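You operate a simulated robot arm through the tools that you are given. There is no shell and no other tool.

Carry out the task below with a simulated robot arm. There is one attempt and no reset: what you move stays moved.

JOB
Get tray 5 ready for painting: sweep the dust off and push the row home.
Fine: first the hand broom, which goes back; then the lever board marked SEAT, which ends up. Set down upright: hand broom. What is to be rubbed or washed off counts as gone when no trace of it is left.

It is judged by the outcome, as a careful person would: the job done as asked, and still so three seconds after it is handed in. It fails if anything else is knocked over, pushed out of place, dropped, spilled or broken.

ROBOT AND FRAMES
A 7-joint arm with a two-finger parallel gripper, fixed in place. Base frame: the origin is on the floor under the middle of its stand, x ahead of it, y to its left, z up. Units: mm, rad, N and s.
With the tool pointing down near the work surface it reaches from about 160 to 680 mm from the base axis. Its first joint turns from -2.897 to 2.897 rad. Payload 3.43 kg.
The tool frame sits at the grasp point between the pads (the TCP): z along the fingers, y along the line on which they close. The tips reach 30 mm beyond it. Largest opening 94 mm; finger width 28, thickness 10; the body of the gripper, 50 by 96 mm, starts 55 mm behind the TCP.
Orientation is that of the tool frame in the base frame, as [roll, pitch, yaw] about the fixed x, y, z axes, in that order (R = Rz(yaw) Ry(pitch) Rx(roll)). With the fingers straight down and closing along the base's y, the tool's x points along the base's -x, its y along +y and its z along -z.

CONTROLS
- The arm moves only by the tool jog_arm. Its argument "commands" is one flat list of numbers, 6 for each row, row after row: the shift along the tool's x, y, z in mm, then the turn, a rotation vector about the tool's x, y, z in rad. In form: [x, y, z, ax, ay, az, x, y, z, ax, ay, az, ...]. A call has 1 to 20 rows; each row shifts and turns the commanded pose from where the row before left it, along the tool's axes as they then stand. "fingers" is the gripper command, from -1 (fully open) to 1 (shut), values between in proportion, set as the call begins (left out, the last holds). A row lasts 0.2 s, in which the tool goes at most 50 mm and 0.15 rad; a call with a longer step from one row to the next is refused whole, and so is a gripper value outside its range. A pose out of reach is approached as far as the arm can. The call stops where the force on the tool passes 90 N (or 10 N more than at its start, if that is more) or the arm is blocked; 0.2 s more then pass. Each finger travels about 108 mm/s and halts on what it meets, pressing with about 45 N; the grip force reading is that of the motor and also rises with nothing between the fingers. The clock runs only during rows and for 0.2 s after the last one: add rows that do not move to give the fingers time. It gives the time, the measured TCP pose, the force on the tool (base axes), the opening and the grip force at its end, in the units of the frame above (readings bear some noise), with the torque about the TCP (base axes, N m) and any sound that the robot's microphone picked up, and new pictures: "views" is both (left out), scene, wrist or none.
- Cameras (640 x 400 px; columns grow to the right, rows downward): "scene" is fixed at [223, -499.4, 1457.6]; the picture's right is [0.81, -0.58, 0.00], its down [-0.32, -0.44, -0.84] and it looks along [0.49, 0.68, -0.55] (base axes); focal length 309 px, centre (320, 200). "wrist" rides on the gripper at [76, 14, -103] in the tool frame; the picture's right is [-0.18, 0.98, 0.00], its down [-0.75, -0.14, -0.64] and it looks along [-0.63, -0.12, 0.77] (tool axes); focal length 243 px, centre (320, 200). There is no depth. A picture from a camera that has moved, and an enlarged one, comes with that camera's place and axes in the base frame and with its lens.
- move_column(by): moves the trunk up (or, below 0, down) by that many mm; the arm rides with it, the base frame stays. It gives what a move gives, with no picture.
- zoom(camera, box): a new picture of the part [left, top, right, bottom] of that camera's present view, enlarged. It takes no simulated time.
- hand_in(): hands the job in; it is judged then, once.

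Nothing tells you positions but the pictures and the camera data. Unless the task says otherwise, let go and move clear before handing in.

The tools are called after "Request:" as name(argument=value, ...) on one line, values as JSON. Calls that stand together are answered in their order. jog_arm: Moves the arm, as the interface text tells. Its arguments: {"type":"object","properties":{"commands":{"type":"array"},"fingers":{"type":"number"},"views":{"type":"string","enum":["both","scene","wrist","none"]}},"required":["commands"]} The other tools are called the same way: move_column (by) moves the trunk up or down; zoom (camera, box) takes an enlarged picture of a part of a camera's view; hand_in () hands the job in.

At the start:

```text
clock: 0.0
tcp_pos: [371.4, -58.8, 1220.7]
ee_rot: [3.141, 0.0, 3.142]
force: [0.3, -0.3, 0.4]
torque: [-0.01, 0.01, -0.02]
finger_gap: 94.2
grip_force: 0.0
trunk travel left (down, up): [-275.0, 315.0]
```

scene: 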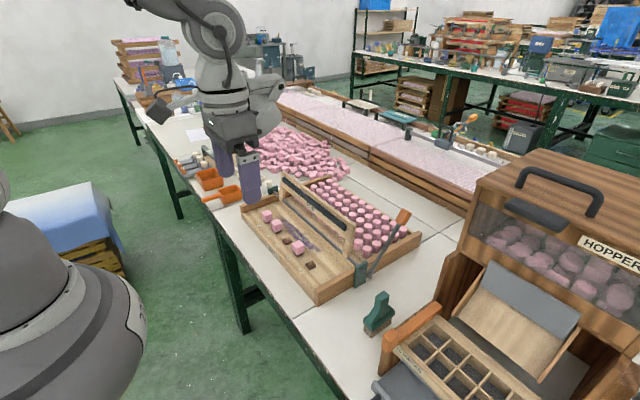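
wrist: 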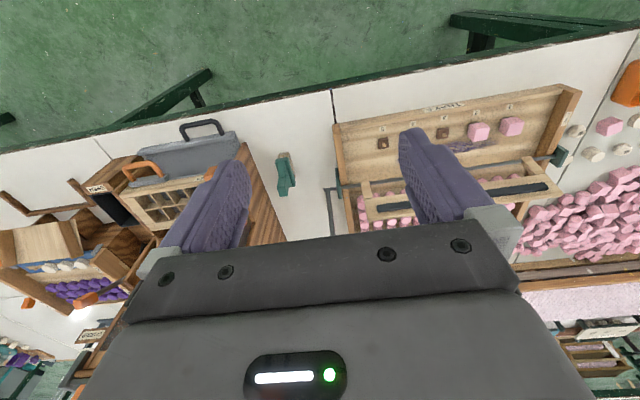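

I see a workbench with a wooden tray holding pink blocks, a lever with an orange handle, a green hand-broom-like object standing on the bench, and a hopper on the right. I'll zoom in to identify each one before moving.

Request:
zoom(camera="scene", box=[220, 150, 440, 310])

Request:
zoom(camera="scene", box=[340, 220, 640, 400])

Request:
zoom(camera="wrist", box=[320, 70, 640, 250])

Request:
zoom(camera="wrist", box=[0, 100, 340, 320])

Request:
zoom(camera="scene", box=[120, 60, 340, 220])

```text
2.50 times, centred on (330, 230) of scene
camera zoom: at [223.0, -499.4, 1457.6], right [0.81, -0.58, 0.0], down [-0.32, -0.44, -0.84], along [0.49, 0.68, -0.55], focal length 772 px, centre (295, 125)
```

zoom: 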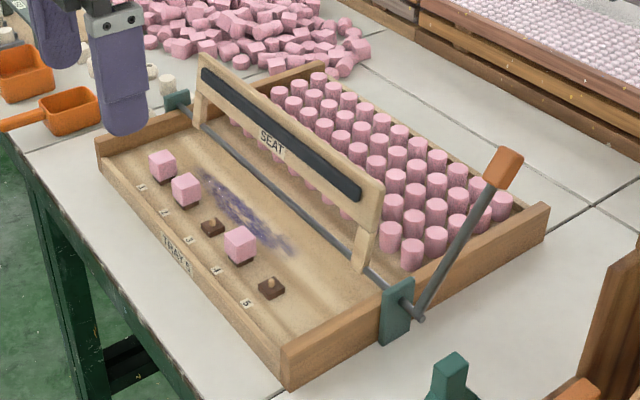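

```text
2.13 times, centred on (490, 310) of scene
camera zoom: at [223.0, -499.4, 1457.6], right [0.81, -0.58, 0.0], down [-0.32, -0.44, -0.84], along [0.49, 0.68, -0.55], focal length 659 px, centre (-43, -35)
```

zoom: 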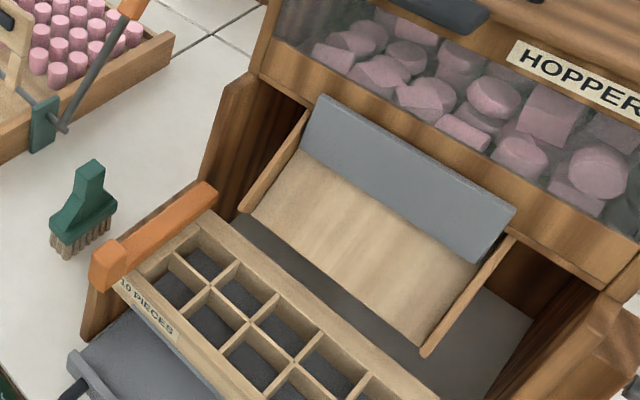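

```text
2.00 times, centred on (480, 160) of wrist
camera zoom: at [294.3, -44.5, 1323.1], right [0.18, 0.98, 0.0], down [0.75, -0.14, 0.64], along [0.63, -0.12, -0.77], focal length 485 px, centre (0, 280)
```

zoom: 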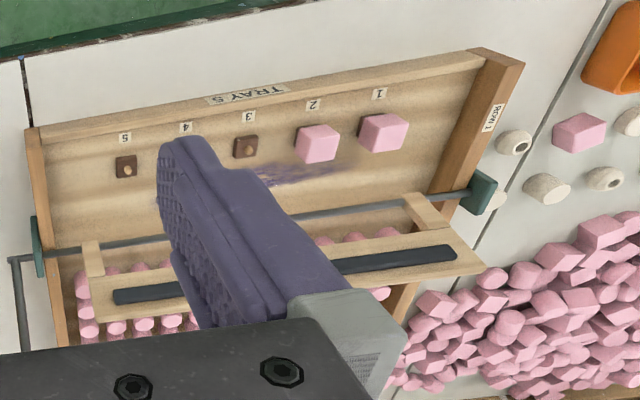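

```text
1.82 times, centred on (170, 210) of wrist
camera zoom: at [294.3, -44.5, 1323.1], right [0.18, 0.98, 0.0], down [0.75, -0.14, 0.64], along [0.63, -0.12, -0.77], focal length 441 px, centre (593, 182)
```

zoom: 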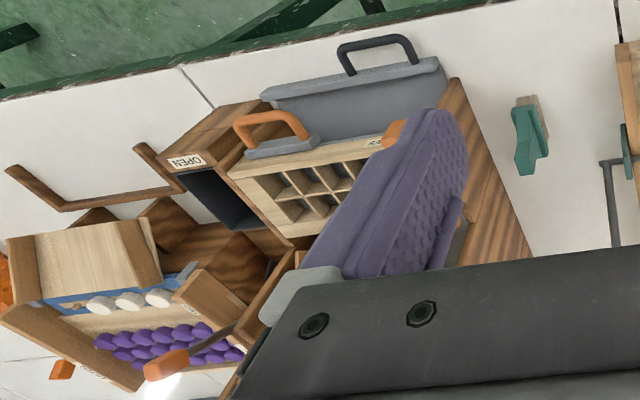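

```text
2.50 times, centred on (230, 140) of scene
camera zoom: at [223.0, -499.4, 1457.6], right [0.81, -0.58, 0.0], down [-0.32, -0.44, -0.84], along [0.49, 0.68, -0.55], focal length 772 px, centre (545, 350)
```

zoom: 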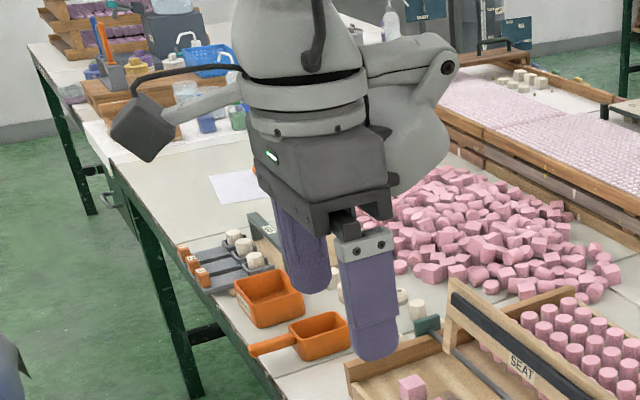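

The bench holds tray 5, with dust behind the row and a SEAT board hinged on a rod whose lever sits at the near end. The green hand broom stands at about (615, -200). I'll look closer at the broom and lever.

Request:
zoom(camera="scene", box=[350, 280, 414, 344])

Request:
zoom(camera="wrist", box=[255, 140, 319, 204])

Request:
zoom(camera="scene", box=[330, 190, 430, 300])

Request:
zoom(camera="scene", box=[240, 190, 340, 270])

```text
6.25 times, centred on (382, 312) of scene
camera zoom: at [223.0, -499.4, 1457.6], right [0.81, -0.58, 0.0], down [-0.32, -0.44, -0.84], along [0.49, 0.68, -0.55], focal length 1931 px, centre (-68, -500)
```

zoom: 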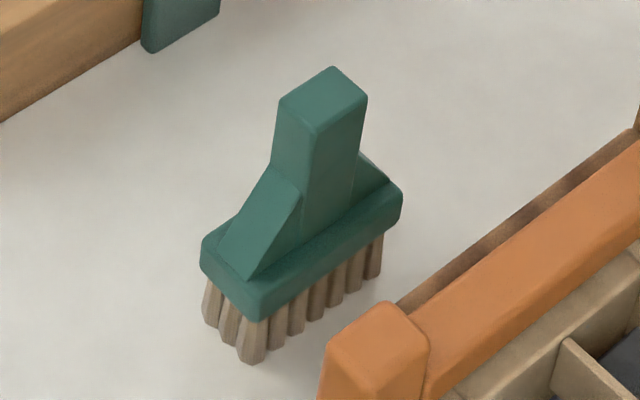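

```text
6.25 times, centred on (287, 172) of wrist
camera zoom: at [294.3, -44.5, 1323.1], right [0.18, 0.98, 0.0], down [0.75, -0.14, 0.64], along [0.63, -0.12, -0.77], focal length 1516 px, centre (526, 375)
```

zoom: 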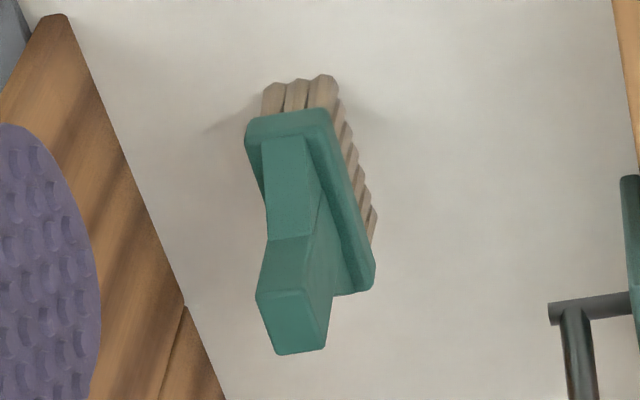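

```text
3.64 times, centred on (380, 245) of scene
camera zoom: at [223.0, -499.4, 1457.6], right [0.81, -0.58, 0.0], down [-0.32, -0.44, -0.84], along [0.49, 0.68, -0.55], focal length 1123 px, centre (102, 36)
```

zoom: 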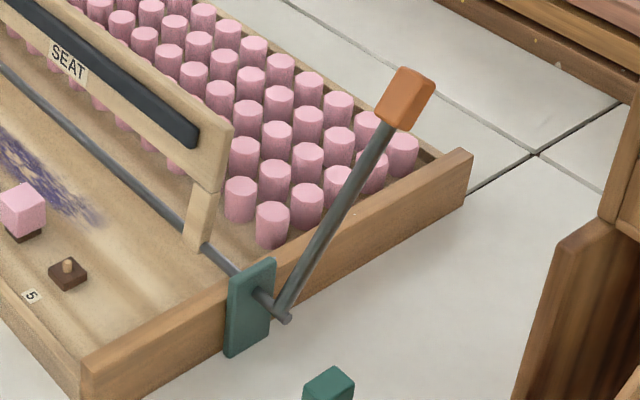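

```text
5.00 times, centred on (290, 230) of scene
camera zoom: at [223.0, -499.4, 1457.6], right [0.81, -0.58, 0.0], down [-0.32, -0.44, -0.84], along [0.49, 0.68, -0.55], focal length 1545 px, centre (470, 50)
```

zoom: 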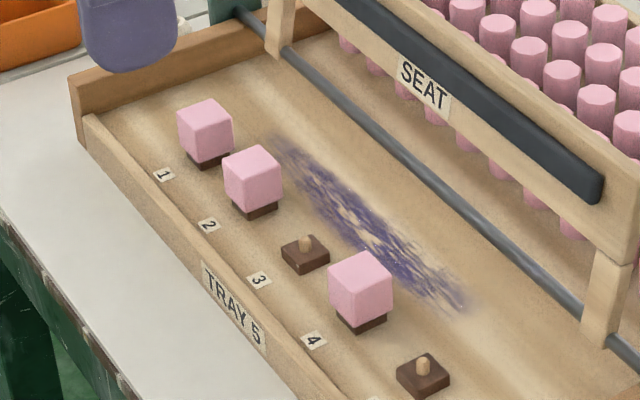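

The broom stands upright, its handle top near (619, -194, 877), with the head running along x. The row is near x≈582, with the dust band behind it. I'll shift the arm over to the tray side in free space to get a better wrist view.

Request:
jog_arm(commands=[5, 40, 5, 0, 0, 0, 5, 40, 5, 0, 0, 0, 5, 40, 5, 0, 0, 0, 5, 40, 5, 0, 0, 0, 5, 40, 5, 0, 0, 0, 5, 40, 5, 0, 0, 0, 5, 40, 5, 0, 0, 0, 0, 0, 0, 0, 0, 0], fingers=-1)

```text
clock: 1.8
tcp_pos: [336.3, 224.8, 1188.8]
ee_rot: [3.141, 0.0, 3.141]
force: [-0.2, 0.2, -0.1]
torque: [-0.03, 0.01, -0.01]
finger_gap: 94.1
grip_force: 0.1
trunk travel left (down, up): [-275.0, 315.0]
camera wrist: at [259.6, 238.1, 1290.9], right [0.18, 0.98, 0.0], down [0.75, -0.14, 0.64], along [0.63, -0.12, -0.77], focal length 243 px, centre (320, 200)
```

scene: 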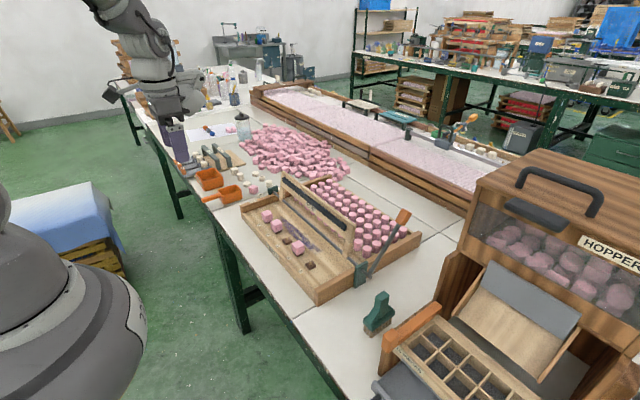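
wrist: 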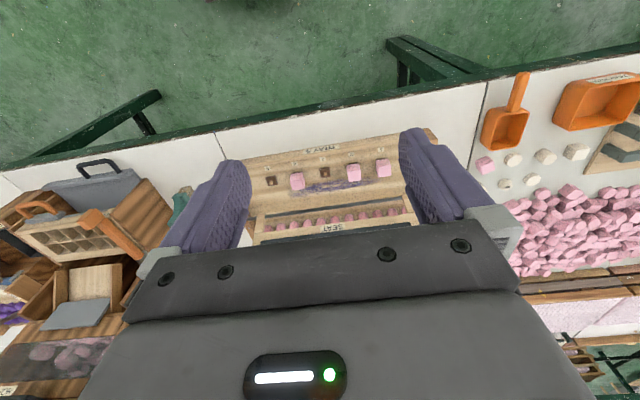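

The row and dust now show between the fingers; I'll zoom in to measure.

Request:
zoom(camera="wrist", box=[240, 130, 420, 242])

Request:
zoom(camera="wrist", box=[150, 150, 280, 250])

Request:
zoom(camera="scene", box=[230, 170, 390, 270])

```text
3.56 times, centred on (330, 186) of wrist
camera zoom: at [259.6, 238.1, 1290.9], right [0.18, 0.98, 0.0], down [0.75, -0.14, 0.64], along [0.63, -0.12, -0.77], focal length 863 px, centre (284, 250)
```

zoom: 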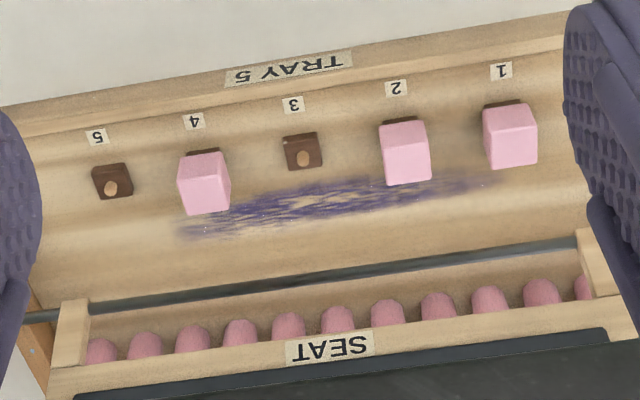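

```text
4.00 times, centred on (215, 200) of wrist
camera zoom: at [259.6, 238.1, 1290.9], right [0.18, 0.98, 0.0], down [0.75, -0.14, 0.64], along [0.63, -0.12, -0.77], focal length 970 px, centre (740, 200)
```

zoom: 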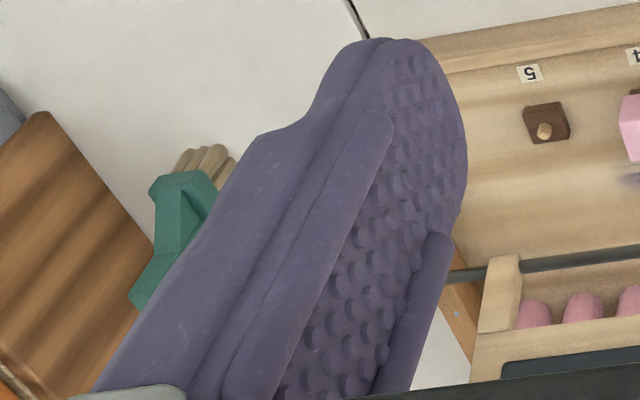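

```text
4.00 times, centred on (310, 220) of scene
camera zoom: at [223.0, -499.4, 1457.6], right [0.81, -0.58, 0.0], down [-0.32, -0.44, -0.84], along [0.49, 0.68, -0.55], focal length 1236 px, centre (360, 120)
```

zoom: 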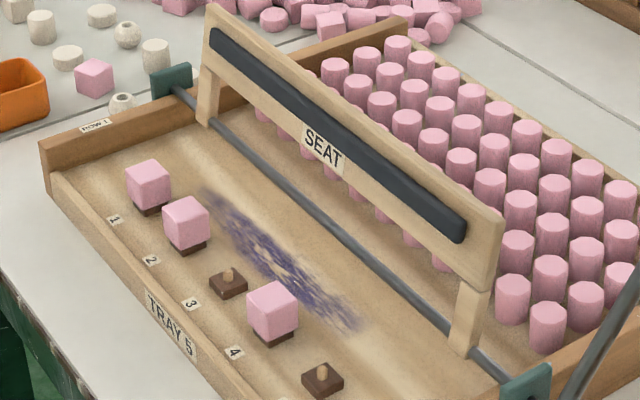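

The dust lies at about x 610–652, y 85–325, between the blocks and the rod at x≈678, so the broom's long axis will need to run along y while sweeping. To gain reach I'll lower the trunk. The gripper is in front of the bench edge, clear of everything.

Request:
move_column(by=-200)

```text
clock: 4.0
tcp_pos: [335.2, 223.1, 987.6]
ee_rot: [-3.142, -0.001, -3.141]
force: [-0.5, 0.9, -0.3]
torque: [-0.01, 0.0, -0.02]
finger_gap: 94.0
grip_force: 0.1
trunk travel left (down, up): [-75.0, 515.0]
```

The trunk is down and the arm is free. Next I'll carry the gripper at height towards the broom, staying on the robot side, and look before descending.

Request:
jog_arm(commands=[0, -42, 0, 0, 0, 0, 0, -42, 0, 0, 0, 0, 0, -42, 0, 0, 0, 0, 0, -42, 0, 0, 0, 0, 0, -42, 0, 0, 0, 0, 0, -42, 0, 0, 0, 0, 0, -42, 0, 0, 0, 0, 0, -42, 0, 0, 0, 0, 0, -42, 0, 0, 0, 0, 0, -37, 0, 0, 0, 0, 0, 0, -20, 0, 0, 0, 0, 0, -20, 0, 0, 0, 0, 0, 0, 0, 0, 0], fingers=-0.1)

```text
clock: 6.8
tcp_pos: [337.8, -191.7, 1031.3]
ee_rot: [3.141, 0.0, -3.141]
force: [-0.6, 0.2, -0.7]
torque: [0.0, 0.0, -0.03]
finger_gap: 51.9
grip_force: 0.0
trunk travel left (down, up): [-75.0, 515.0]
camera wrist: at [261.3, -177.1, 1132.4], right [0.18, 0.98, 0.0], down [0.75, -0.14, 0.64], along [0.63, -0.12, -0.77], focal length 243 px, centre (320, 200)
```

scene: 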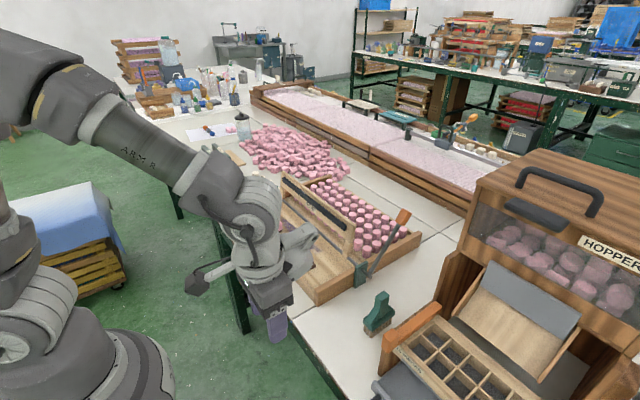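
wrist: 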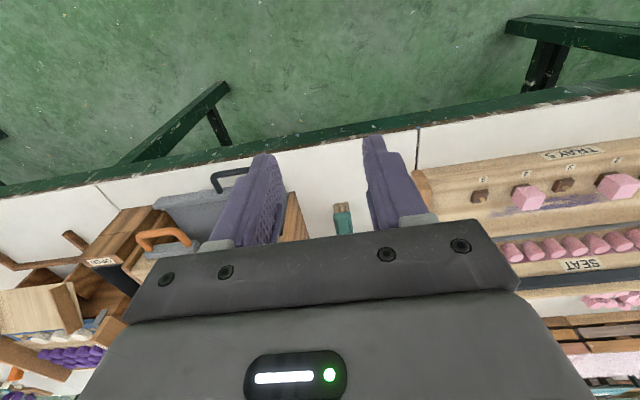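

The broom is visible between the fingers; I'll zoom in for a precise fix.

Request:
zoom(camera="wrist", box=[270, 150, 430, 250])

Request:
zoom(camera="wrist", box=[80, 150, 320, 300])

```text
4.00 times, centred on (350, 200) of wrist
camera zoom: at [261.3, -177.1, 1132.4], right [0.18, 0.98, 0.0], down [0.75, -0.14, 0.64], along [0.63, -0.12, -0.77], focal length 970 px, centre (200, 200)
```

zoom: 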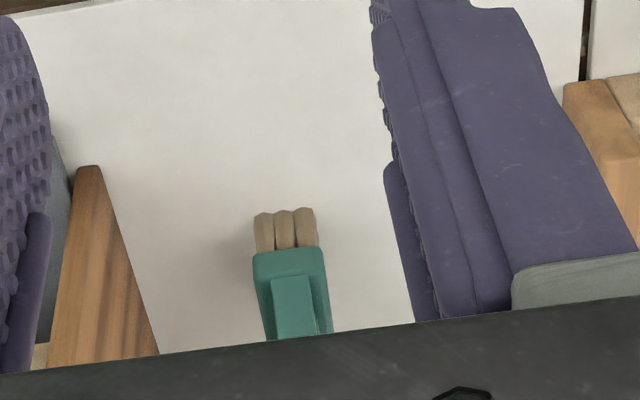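

```text
2.67 times, centred on (200, 225) of wrist
camera zoom: at [261.3, -177.1, 1132.4], right [0.18, 0.98, 0.0], down [0.75, -0.14, 0.64], along [0.63, -0.12, -0.77], focal length 647 px, centre (640, 133)
```

zoom: 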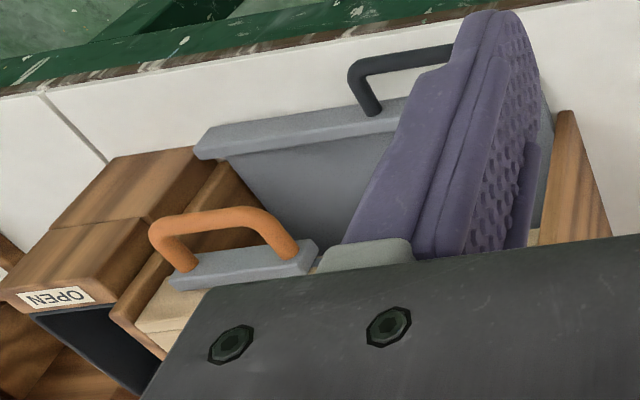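

The broom's head is centred near (617, -192), and the hopper parts are clear of the grasp. Before committing I want a better fix on the upright SEAT board and lever, so I'll rise over the tray for a look.

Request:
jog_arm(commands=[0, 0, -45, 0, 0, 0, 0, 0, -45, 0, 0, 0, 0, 20, -40, 0, 0, 0, -10, 35, -30, 0, 0, 0, -15, 40, -20, 0, 0, 0, -15, 40, 0, 0, 0, 0, -15, 40, 0, 0, 0, 0, -15, 40, 0, 0, 0, 0, -15, 40, 0, 0, 0, 0, 0, 0, 0, 0, 0, 0])

```text
clock: 9.0
tcp_pos: [422.9, 61.0, 1207.5]
ee_rot: [3.141, 0.0, 3.14]
force: [0.6, -0.2, 0.3]
torque: [-0.01, 0.04, 0.01]
finger_gap: 51.7
grip_force: 0.0
trunk travel left (down, up): [-75.0, 515.0]
camera wrist: at [346.3, 76.4, 1311.2], right [0.18, 0.98, 0.0], down [0.75, -0.14, 0.64], along [0.63, -0.12, -0.77], focal length 243 px, centre (320, 200)
```

scene: 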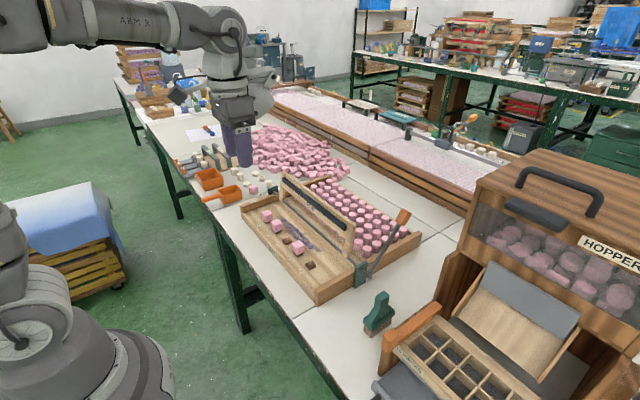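
wrist: 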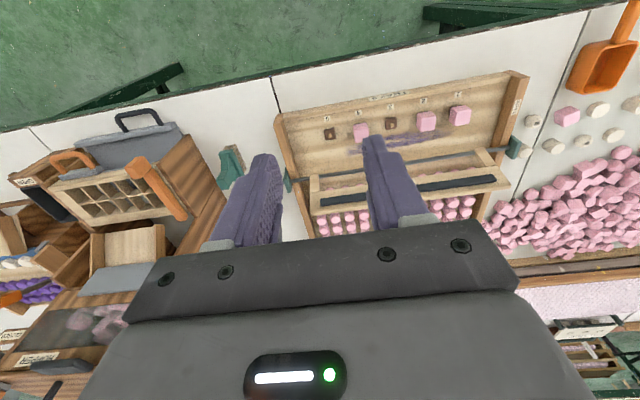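

Request:
zoom(camera="wrist", box=[270, 140, 430, 240])

Request:
zoom(camera="wrist", box=[420, 110, 580, 210])

Request:
zoom(camera="wrist", box=[30, 110, 290, 260])

Request:
zoom(camera="scene", box=[260, 165, 420, 290])

```text
4.00 times, centred on (350, 190) of wrist
camera zoom: at [346.3, 76.4, 1311.2], right [0.18, 0.98, 0.0], down [0.75, -0.14, 0.64], along [0.63, -0.12, -0.77], focal length 970 px, centre (200, 240)
```

zoom: 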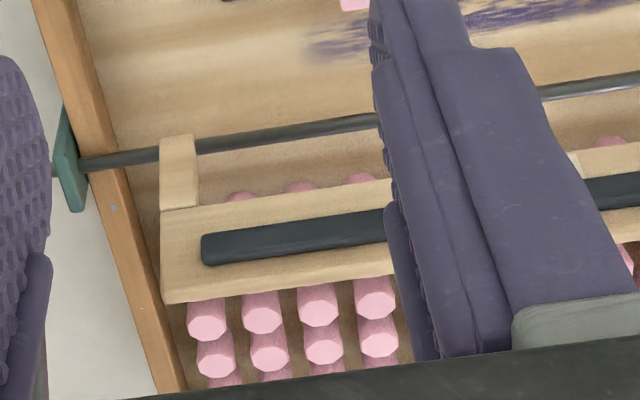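

```text
4.00 times, centred on (500, 160) of wrist
camera zoom: at [346.3, 76.4, 1311.2], right [0.18, 0.98, 0.0], down [0.75, -0.14, 0.64], along [0.63, -0.12, -0.77], focal length 970 px, centre (-400, 360)
```

zoom: 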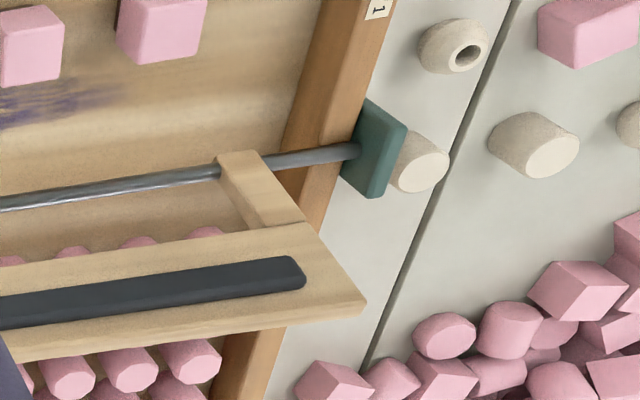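

```text
2.46 times, centred on (160, 185) of wrist
camera zoom: at [346.3, 76.4, 1311.2], right [0.18, 0.98, 0.0], down [0.75, -0.14, 0.64], along [0.63, -0.12, -0.77], focal length 597 px, centre (714, 237)
```

zoom: 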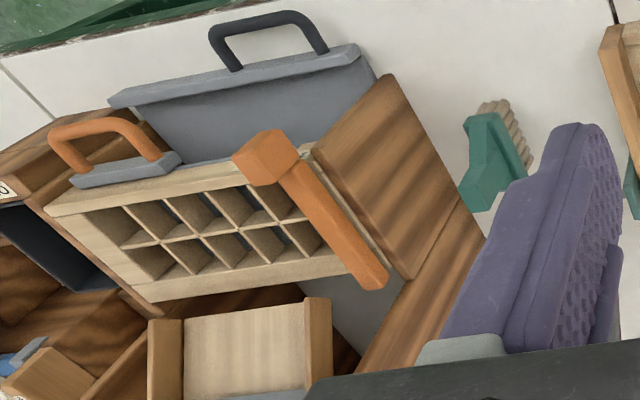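

```text
3.20 times, centred on (340, 228) of scene
camera zoom: at [223.0, -499.4, 1457.6], right [0.81, -0.58, 0.0], down [-0.32, -0.44, -0.84], along [0.49, 0.68, -0.55], focal length 989 px, centre (256, 112)
```

zoom: 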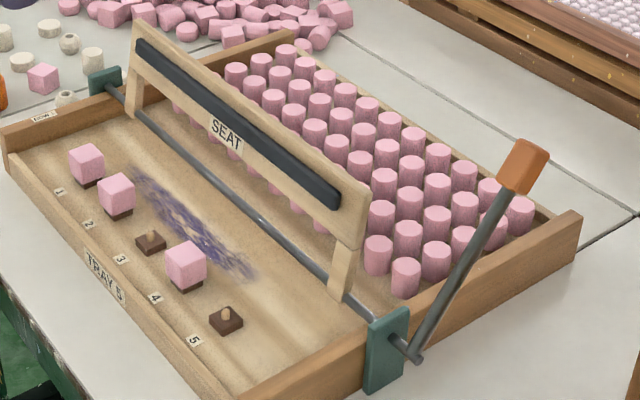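

The board stands at x≈684–692 with its top at z≈942, and the rod is near (679, ·, 822). The lever's pivot is at about (678, -98), leaning back to a handle near (778, -98, 979). Now I'll go above the broom, staying high.

Request:
jog_arm(commands=[0, -42, 0, 0, 0, 0, 0, -42, 0, 0, 0, 0, 0, -42, 0, 0, 0, 0, 0, -42, 0, 0, 0, 0, 0, -42, 0, 0, 0, 0, 0, -44, 0, 0, 0, 0, -35, 0, 25, 0, 0, 0, -35, 0, 25, 0, 0, 0, -35, 0, 30, 0, 0, 0, -30, 0, 35, 0, 0, 0, -30, 0, 40, 0, 0, 0, -31, 0, 40, 0, 0, 0, 0, 0, 42, 0, 0, 0, 0, 0, 0, 0, 0, 0])

```text
refused: row 12 steps farther than a row can; nothing moved
```

That call was refused because one step was too long, so I'll send shorter steps along the same path.

Request:
jog_arm(commands=[0, -42, 0, 0, 0, 0, 0, -42, 0, 0, 0, 0, 0, -42, 0, 0, 0, 0, 0, -42, 0, 0, 0, 0, 0, -42, 0, 0, 0, 0, 0, -44, 0, 0, 0, 0, -35, 0, 25, 0, 0, 0, -35, 0, 25, 0, 0, 0, -35, 0, 30, 0, 0, 0, -30, 0, 30, 0, 0, 0, -30, 0, 30, 0, 0, 0, -31, 0, 30, 0, 0, 0, 0, 0, 35, 0, 0, 0, 0, 0, 0, 0, 0, 0])

```text
clock: 12.0
tcp_pos: [615.8, -193.4, 1003.7]
ee_rot: [-3.14, 0.0, -3.14]
force: [0.0, 0.1, -0.9]
torque: [0.01, -0.01, 0.02]
finger_gap: 51.5
grip_force: 0.1
trunk travel left (down, up): [-75.0, 515.0]
camera wrist: at [539.2, -177.9, 1106.7], right [0.18, 0.98, 0.0], down [0.75, -0.14, 0.64], along [0.63, -0.12, -0.77], focal length 243 px, centre (320, 200)
```

scene: 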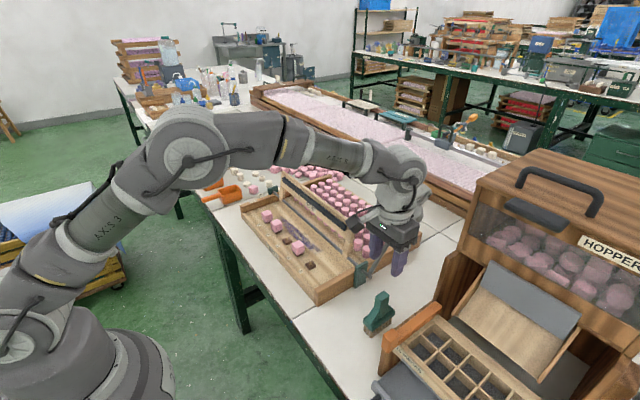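
wrist: 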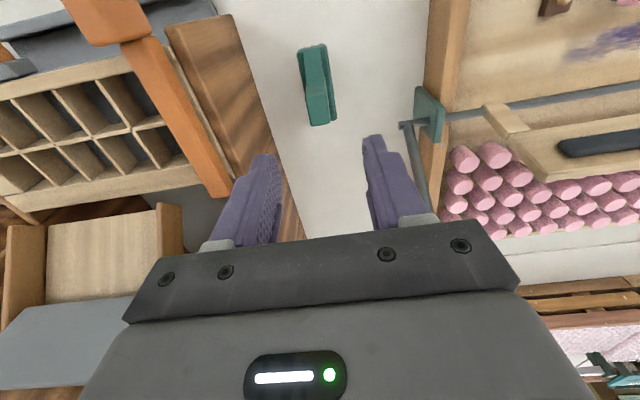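

The gripper hovers over the broom; I'll zoom for its exact place.

Request:
zoom(camera="wrist", box=[270, 25, 370, 145])

Request:
zoom(camera="scene", box=[340, 180, 440, 340])

Request:
zoom(camera="wrist", box=[380, 60, 560, 240])

```text
3.33 times, centred on (320, 85) of wrist
camera zoom: at [539.2, -177.9, 1106.7], right [0.18, 0.98, 0.0], down [0.75, -0.14, 0.64], along [0.63, -0.12, -0.77], focal length 809 px, centre (320, 583)
```

zoom: 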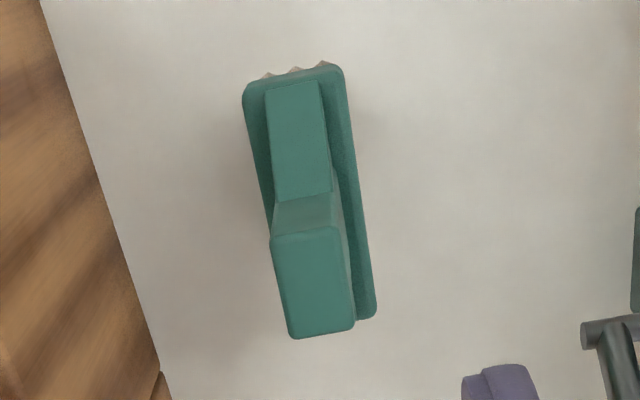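

```text
2.50 times, centred on (390, 260) of scene
camera zoom: at [223.0, -499.4, 1457.6], right [0.81, -0.58, 0.0], down [-0.32, -0.44, -0.84], along [0.49, 0.68, -0.55], focal length 772 px, centre (145, 50)
```

zoom: 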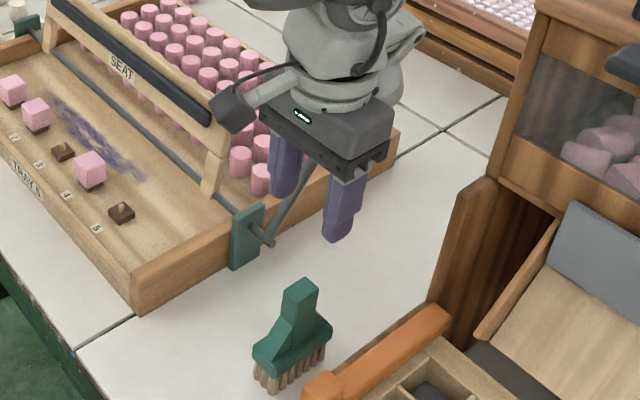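

```text
2.22 times, centred on (470, 150) of wrist
camera zoom: at [539.2, -177.9, 1106.7], right [0.18, 0.98, 0.0], down [0.75, -0.14, 0.64], along [0.63, -0.12, -0.77], focal length 539 px, centre (-13, 311)
```

zoom: 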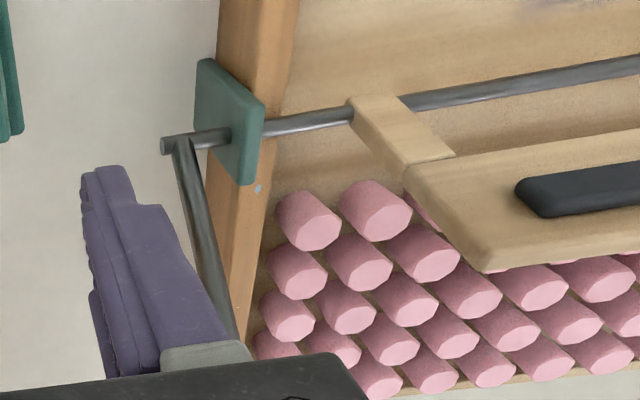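

The handle top is 28 × 18 mm, centred at (619.5, -194.3) and aligned with the axes. I'll descend to TCP z≈872 with the fingers straddling it.

Request:
jog_arm(commands=[-3.7, -0.9, 30, 0, 0, 0, 0, 0, 35, 0, 0, 0, 0, 0, 35, 0, 0, 0, 0, 0, 20, 0, 0, 0, 0, 0, 12, 0, 0, 0, 0, 0, 0, 0, 0, 0])

```text
clock: 13.4
tcp_pos: [619.3, -193.5, 871.1]
ee_rot: [-3.141, -0.001, -3.141]
force: [0.0, 0.7, 0.1]
torque: [0.02, -0.02, 0.0]
finger_gap: 52.1
grip_force: 0.0
trunk travel left (down, up): [-75.0, 515.0]
camera wrist: at [543.2, -179.1, 973.3], right [0.18, 0.98, 0.0], down [0.75, -0.14, 0.64], along [0.63, -0.12, -0.77], focal length 243 px, centre (320, 200)
```

scene: 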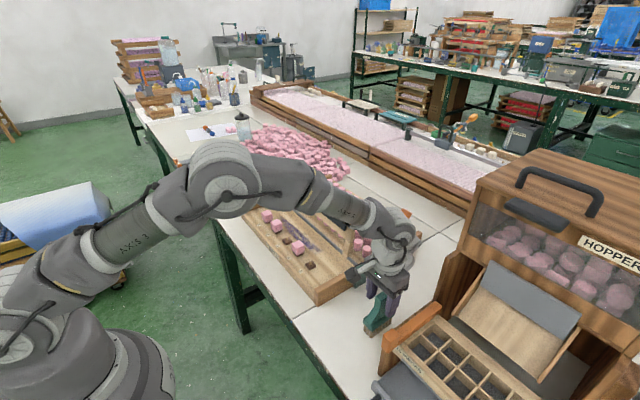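
wrist: 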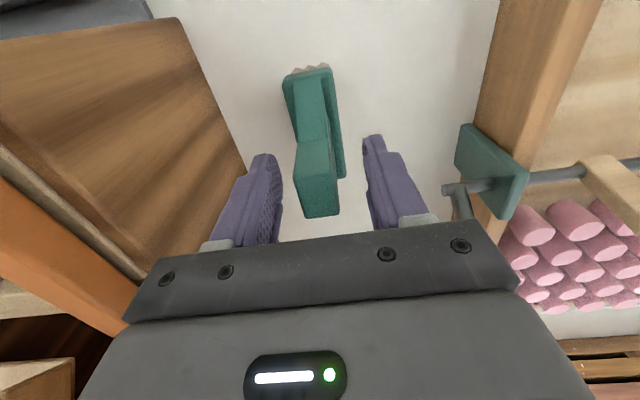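

The handle top sits right at the TCP projection in the wrist view. Closing now.

Request:
jog_arm(commands=[0, 0, 0, 0, 0, 0, 0, 0, 0, 0, 0, 0, 0, 0, 0, 0, 0, 0, 0, 0, 0, 0, 0, 0], fingers=1)

```text
clock: 14.4
tcp_pos: [619.6, -194.0, 870.7]
ee_rot: [-3.142, 0.002, 3.141]
force: [-0.2, -0.1, -0.6]
torque: [-0.05, -0.01, 0.0]
finger_gap: 23.8
grip_force: 44.9
trunk travel left (down, up): [-75.0, 515.0]
camera wrist: at [543.2, -179.1, 973.4], right [0.18, 0.98, 0.0], down [0.75, -0.14, 0.64], along [0.63, -0.12, -0.77], focal length 243 px, centre (320, 200)
```

scene: 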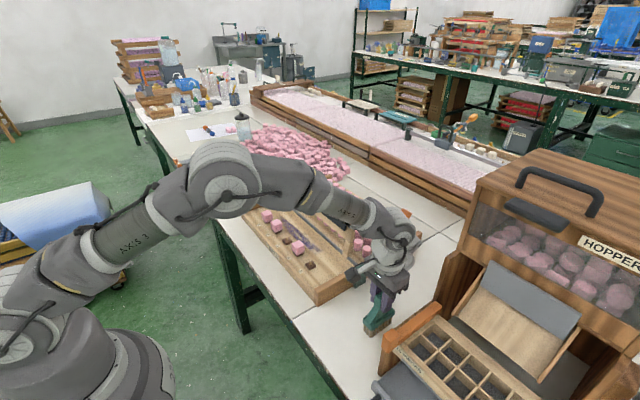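
wrist: 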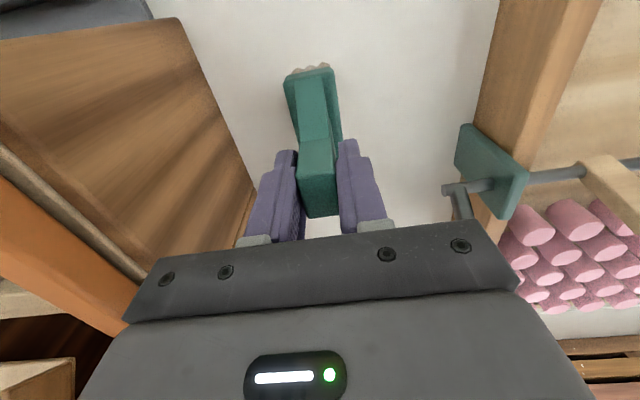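

The broom is gripped (gap 23.8, force 45 N). I'll lift straight up and check it.

Request:
jog_arm(commands=[0, 0, -10, 0, 0, 0, 0, 0, -30, 0, 0, 0, 0, 0, -40, 0, 0, 0, 0, 0, -40, 0, 0, 0, 20, 0, -40, 0, 0, 0, 40, 0, -20, 0, 0, 0, 0, 0, 0, 0, 0, 0])

```text
clock: 16.0
tcp_pos: [562.7, -189.6, 1049.7]
ee_rot: [-3.141, 0.001, 3.141]
force: [0.4, 0.3, -0.7]
torque: [0.03, -0.05, 0.0]
finger_gap: 23.7
grip_force: 45.3
trunk travel left (down, up): [-75.0, 515.0]
camera wrist: at [485.3, -175.7, 1151.6], right [0.18, 0.98, 0.0], down [0.75, -0.14, 0.64], along [0.63, -0.12, -0.77], focal length 243 px, centre (320, 200)
```

scene: 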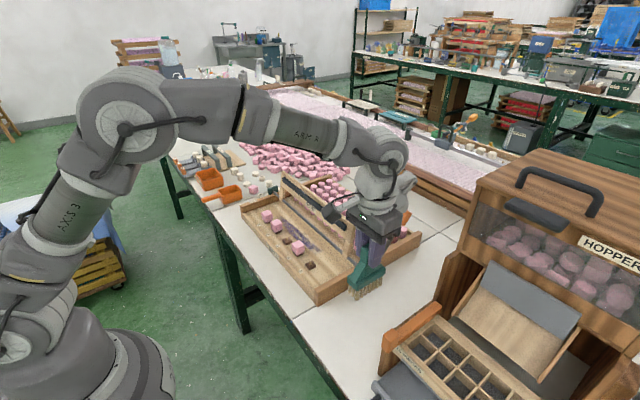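
wrist: 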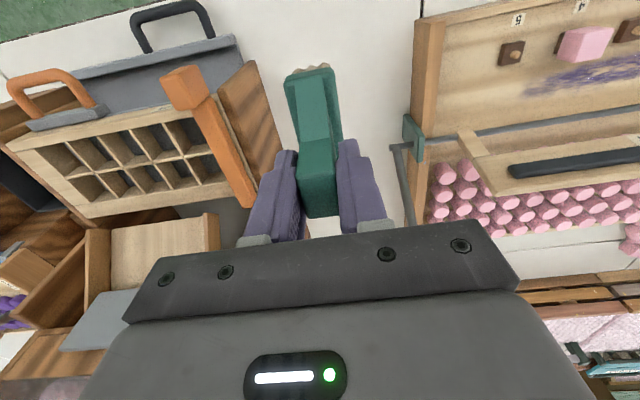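

The broom hangs straight. Next I'll yaw the tool a quarter turn so the broom's long axis lies along y.

Request:
jog_arm(commands=[0, 0, 0, 0, 0, -0.1428, 0, 0, 0, 0, 0, -0.1428, 0, 0, 0, 0, 0, -0.1428, 0, 0, 0, 0, 0, -0.1428, 0, 0, 0, 0, 0, -0.1428, 0, 0, 0, 0, 0, -0.1428, 0, 0, 0, 0, 0, -0.1428, 0, 0, 0, 0, 0, -0.1428, 0, 0, 0, 0, 0, -0.1428, 0, 0, 0, 0, 0, -0.1428, 0, 0, 0, 0, 0, -0.1428, 0, 0, 0, 0, 0, 0])

```text
clock: 18.6
tcp_pos: [560.9, -190.2, 1051.4]
ee_rot: [3.142, 0.001, -1.569]
force: [1.1, 0.7, -1.6]
torque: [-0.02, 0.01, 0.01]
finger_gap: 23.7
grip_force: 44.8
trunk travel left (down, up): [-75.0, 515.0]
camera wrist: at [547.2, -267.3, 1153.3], right [-0.98, 0.18, 0.0], down [0.14, 0.75, 0.64], along [0.12, 0.63, -0.77], focal length 243 px, centre (320, 200)
```

scene: 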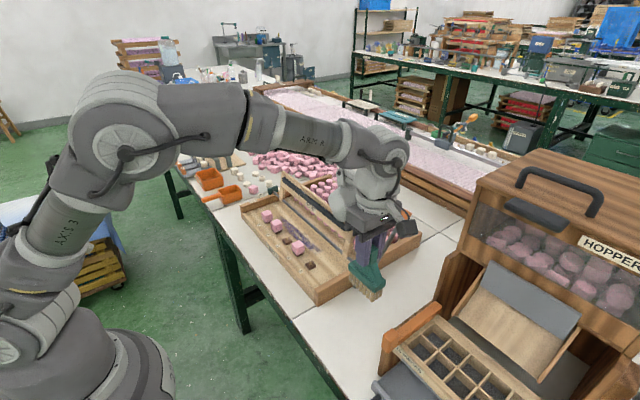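
wrist: 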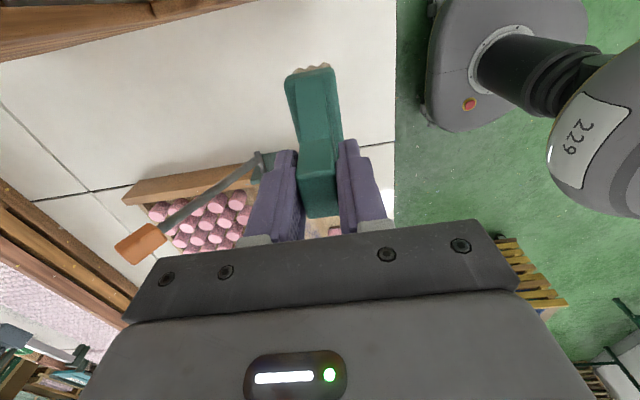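

The tool now has x along -y and y along -x. I'll carry the broom at height over the tray, staying on the robot side of the board.

Request:
jog_arm(commands=[-40, 0, 0, 0, 0, 0, -45, 0, 0, 0, 0, 0, -45, 0, 0, 0, 0, 0, -45, 0, 0, 0, 0, 0, -45, 0, 0, 0, 0, 0, -45, 0, 0, 0, 0, 0, -45, 0, 0, 0, 0, 0, -40, 0, 0, 0, 0, 0, -30, 0, 0, 0, 0, 0, 0, -30, 0, 0, 0, 0, 0, -32, 10, 0, 0, 0, 0, 0, 30, 0, 0, 0, 0, 0, 30, 0, 0, 0, 0, 0, 25, 0, 0, 0, 0, 0, 0, 0, 0, 0])

```text
clock: 21.8
tcp_pos: [622.2, 187.4, 954.6]
ee_rot: [3.139, 0.002, -1.571]
force: [0.4, -0.2, -1.6]
torque: [0.02, 0.02, 0.02]
finger_gap: 23.6
grip_force: 44.8
trunk travel left (down, up): [-75.0, 515.0]
camera wrist: at [608.1, 111.0, 1057.1], right [-0.98, 0.18, 0.0], down [0.14, 0.75, 0.64], along [0.12, 0.63, -0.77], focal length 243 px, centre (320, 200)
```

scene: 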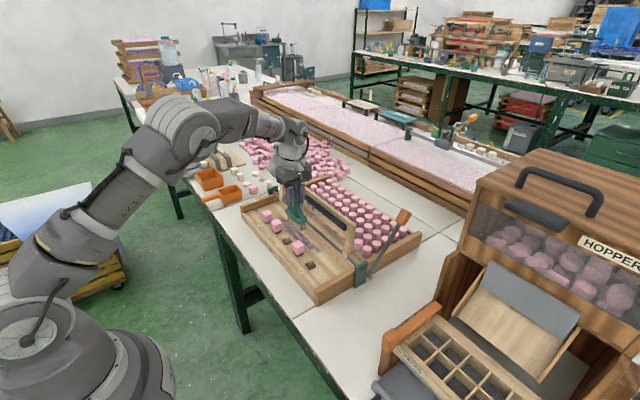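
wrist: 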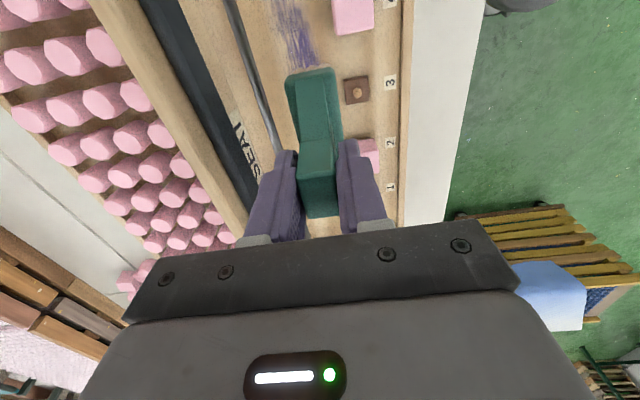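

The broom hangs over the dust between the row and the rod; I'll zoom in to check the side clearances.

Request:
zoom(camera="wrist", box=[200, 0, 430, 240])

Request:
zoom(camera="scene", box=[240, 130, 400, 270])

```text
1.67 times, centred on (315, 120) of wrist
camera zoom: at [608.1, 111.0, 1057.1], right [-0.98, 0.18, 0.0], down [0.14, 0.75, 0.64], along [0.12, 0.63, -0.77], focal length 404 px, centre (328, 333)
```

zoom: 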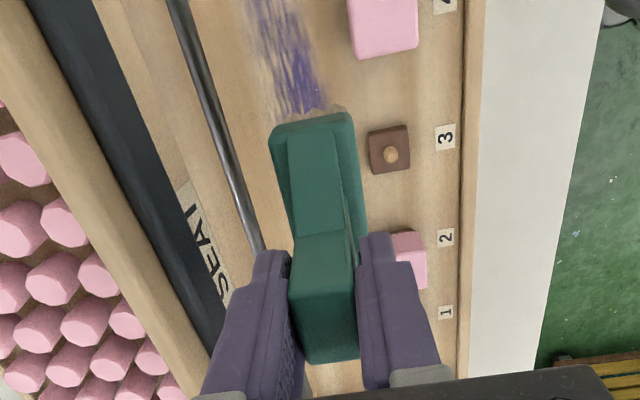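

```text
2.86 times, centred on (320, 200) of scene
camera zoom: at [223.0, -499.4, 1457.6], right [0.81, -0.58, 0.0], down [-0.32, -0.44, -0.84], along [0.49, 0.68, -0.55], focal length 883 px, centre (320, 200)
```

zoom: 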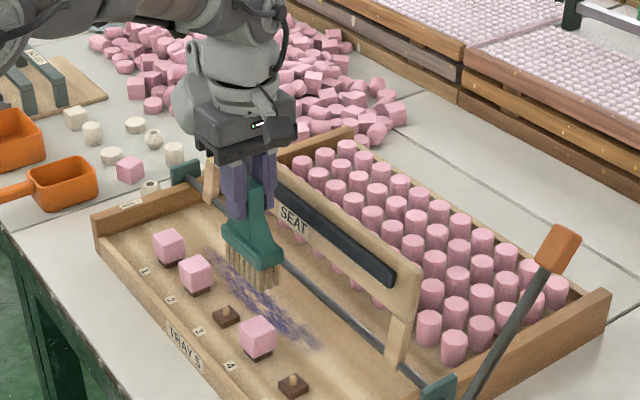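

The gap is tight: the blocks reach x≈602 and the broom head spans ±15. I'll shift to x≈627 and lower towards the floor, expected at TCP z≈896.

Request:
jog_arm(commands=[0, -5, 20, 0, 0, 0, 0, 0, 20, 0, 0, 0, 0, 0, 10, 0, 0, 0, 0, 0, 0, 0, 0, 0])

```text
clock: 22.8
tcp_pos: [628.2, 188.8, 904.8]
ee_rot: [3.141, 0.001, -1.569]
force: [0.4, 0.4, -1.9]
torque: [-0.04, 0.01, -0.03]
finger_gap: 24.1
grip_force: 45.4
trunk travel left (down, up): [-75.0, 515.0]
camera wrist: at [613.5, 111.7, 1006.9], right [-0.98, 0.18, 0.0], down [0.14, 0.75, 0.64], along [0.12, 0.63, -0.77], focal length 243 px, centre (320, 200)
```

scene: 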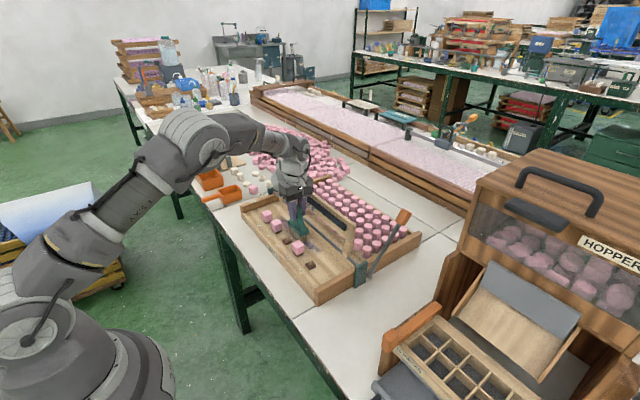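
wrist: 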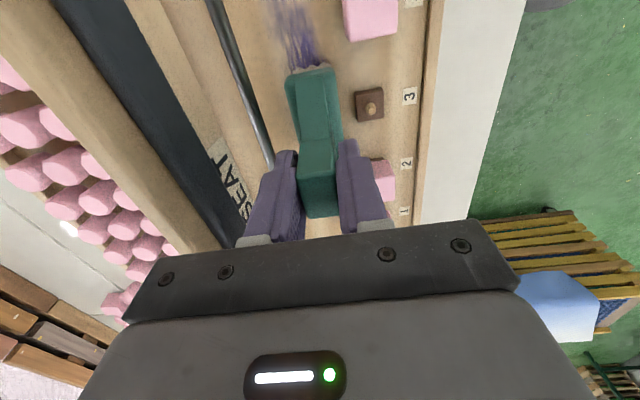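

Request:
jog_arm(commands=[0, 0, 5, 0, 0, 0, 0, 0, 0, 0, 0, 0], views="none")

Request:
zoom(camera="scene", box=[250, 140, 370, 260])

```text
clock: 23.4
tcp_pos: [628.0, 187.3, 900.9]
ee_rot: [-3.141, 0.001, -1.569]
force: [-0.5, -0.9, 2.6]
torque: [-0.13, 0.07, 0.04]
finger_gap: 23.5
grip_force: 45.1
trunk travel left (down, up): [-75.0, 515.0]
```

```text
3.33 times, centred on (310, 200) of scene
camera zoom: at [223.0, -499.4, 1457.6], right [0.81, -0.58, 0.0], down [-0.32, -0.44, -0.84], along [0.49, 0.68, -0.55], focal length 1030 px, centre (353, 200)
```

zoom: 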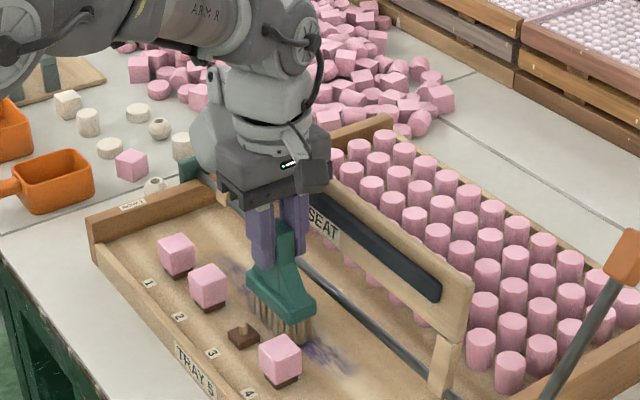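

Contact began at TCP z≈901 with a light upward force. I'll press 1 mm more and sweep gently along y, first towards the near end.

Request:
jog_arm(commands=[0, 0, 1, 0, 0, 0, 15, 0, 0, 0, 0, 0, 15, 0, 0, 0, 0, 0, 15, 0, 0, 0, 0, 0, 15, 0, 0, 0, 0, 0, 15, 0, 0, 0, 0, 0, 10, 0, 0, 0, 0, 0, 0, 0, 0, 0, 0, 0])

```text
clock: 25.2
tcp_pos: [626.8, 103.9, 902.0]
ee_rot: [-3.139, -0.001, -1.57]
force: [-0.1, 6.1, 15.0]
torque: [0.2, 0.02, 0.05]
finger_gap: 23.7
grip_force: 45.2
trunk travel left (down, up): [-75.0, 515.0]
camera wrist: at [612.4, 28.0, 1003.1], right [-0.98, 0.18, 0.0], down [0.14, 0.75, 0.64], along [0.12, 0.63, -0.77], focal length 243 px, centre (320, 200)
```

scene: 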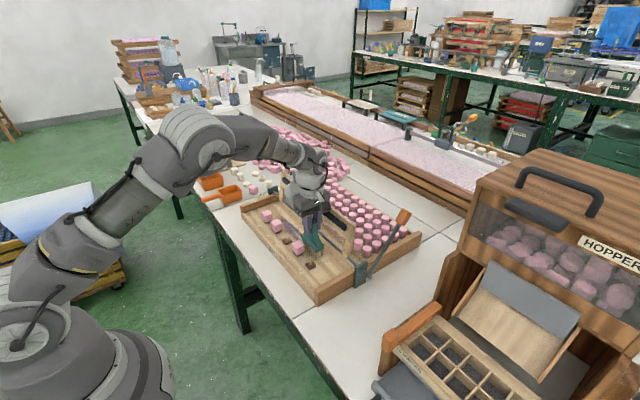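
wrist: 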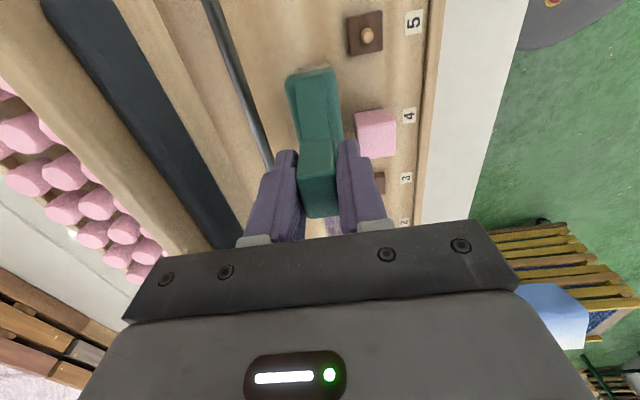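

Pressure is about 15 N, and I can already see cleared floor behind. I'll sweep back along y to the far end at this x.

Request:
jog_arm(commands=[-15, 0, 0, 0, 0, 0, -15, 0, 0, 0, 0, 0, -15, 0, 0, 0, 0, 0, -15, 0, 0, 0, 0, 0, -15, 0, 0, 0, 0, 0, -15, 0, 0, 0, 0, 0, -15, 0, 0, 0, 0, 0, -15, 0, 0, 0, 0, 0, -15, 0, 0, 0, 0, 0, -15, 0, 0, 0, 0, 0, -15, 0, 0, 0, 0, 0, -15, 0, 0, 0, 0, 0, -15, 0, 0, 0, 0, 0, 0, 0, 0, 0, 0, 0])

```text
clock: 28.2
tcp_pos: [627.8, 299.3, 900.4]
ee_rot: [3.141, -0.001, -1.572]
force: [0.0, 0.0, -2.1]
torque: [0.01, -0.01, 0.03]
finger_gap: 23.9
grip_force: 44.5
trunk travel left (down, up): [-75.0, 515.0]
camera wrist: at [612.8, 223.1, 1003.2], right [-0.98, 0.18, 0.0], down [0.14, 0.75, 0.64], along [0.12, 0.63, -0.77], focal length 243 px, centre (320, 200)
```

scene: 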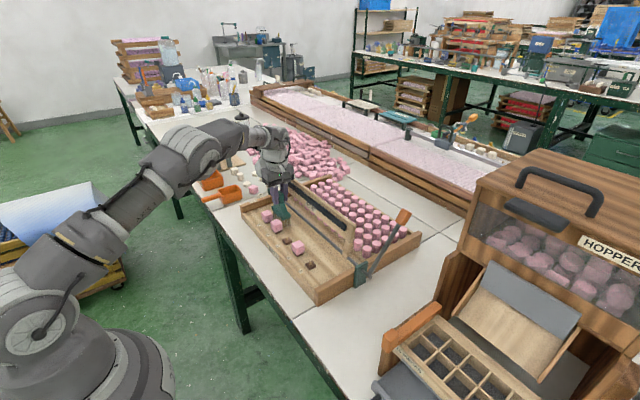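
wrist: 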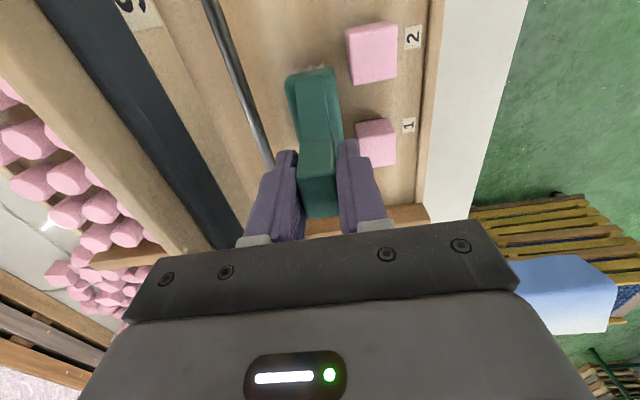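

There was no contact at the far end, so the floor is slightly lower here. I'll zoom to see what dust remains.

Request:
zoom(camera="wrist", box=[220, 0, 420, 120])

Request:
zoom(camera="scene", box=[240, 170, 340, 260])

```text
3.20 times, centred on (320, 60) of wrist
camera zoom: at [612.8, 223.1, 1003.2], right [-0.98, 0.18, 0.0], down [0.14, 0.75, 0.64], along [0.12, 0.63, -0.77], focal length 776 px, centre (320, 648)
```

zoom: 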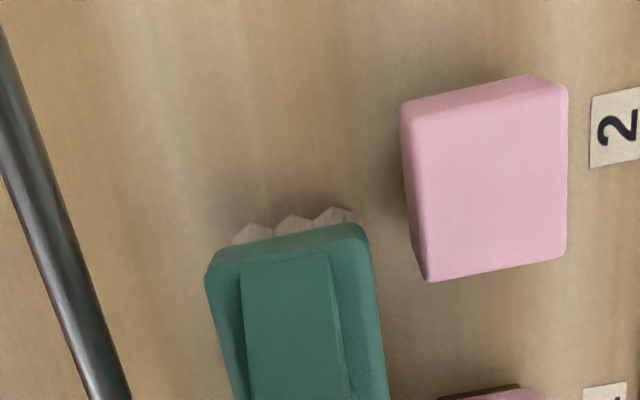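

```text
4.44 times, centred on (290, 215) of scene
camera zoom: at [223.0, -499.4, 1457.6], right [0.81, -0.58, 0.0], down [-0.32, -0.44, -0.84], along [0.49, 0.68, -0.55], focal length 1373 px, centre (453, 133)
```

zoom: 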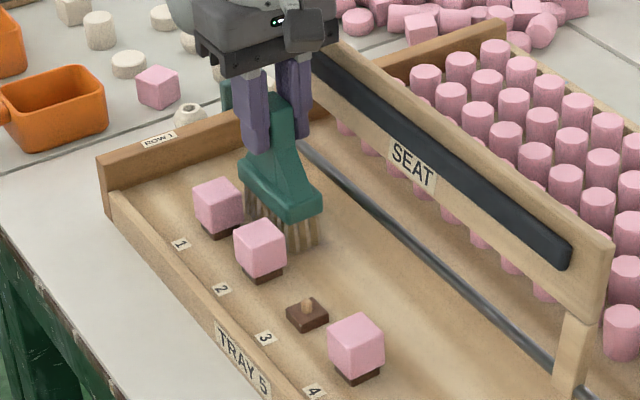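

The visible area is clean already. For completeness I'll touch down at the far end and make a second pass at x≈640 all the way back.

Request:
jog_arm(commands=[0, 0, 2, 0, 0, 0, -10, 0, 0, 0, 0, 0, -10, 0, 0, 0, 0, 0, 0, 0, 0, 0, 0, 0], views="none")

```text
clock: 29.2
tcp_pos: [628.9, 317.2, 900.3]
ee_rot: [-3.136, 0.002, -1.572]
force: [3.2, -11.7, 31.3]
torque: [-0.49, -0.02, 0.04]
finger_gap: 24.0
grip_force: 45.6
trunk travel left (down, up): [-75.0, 515.0]
```

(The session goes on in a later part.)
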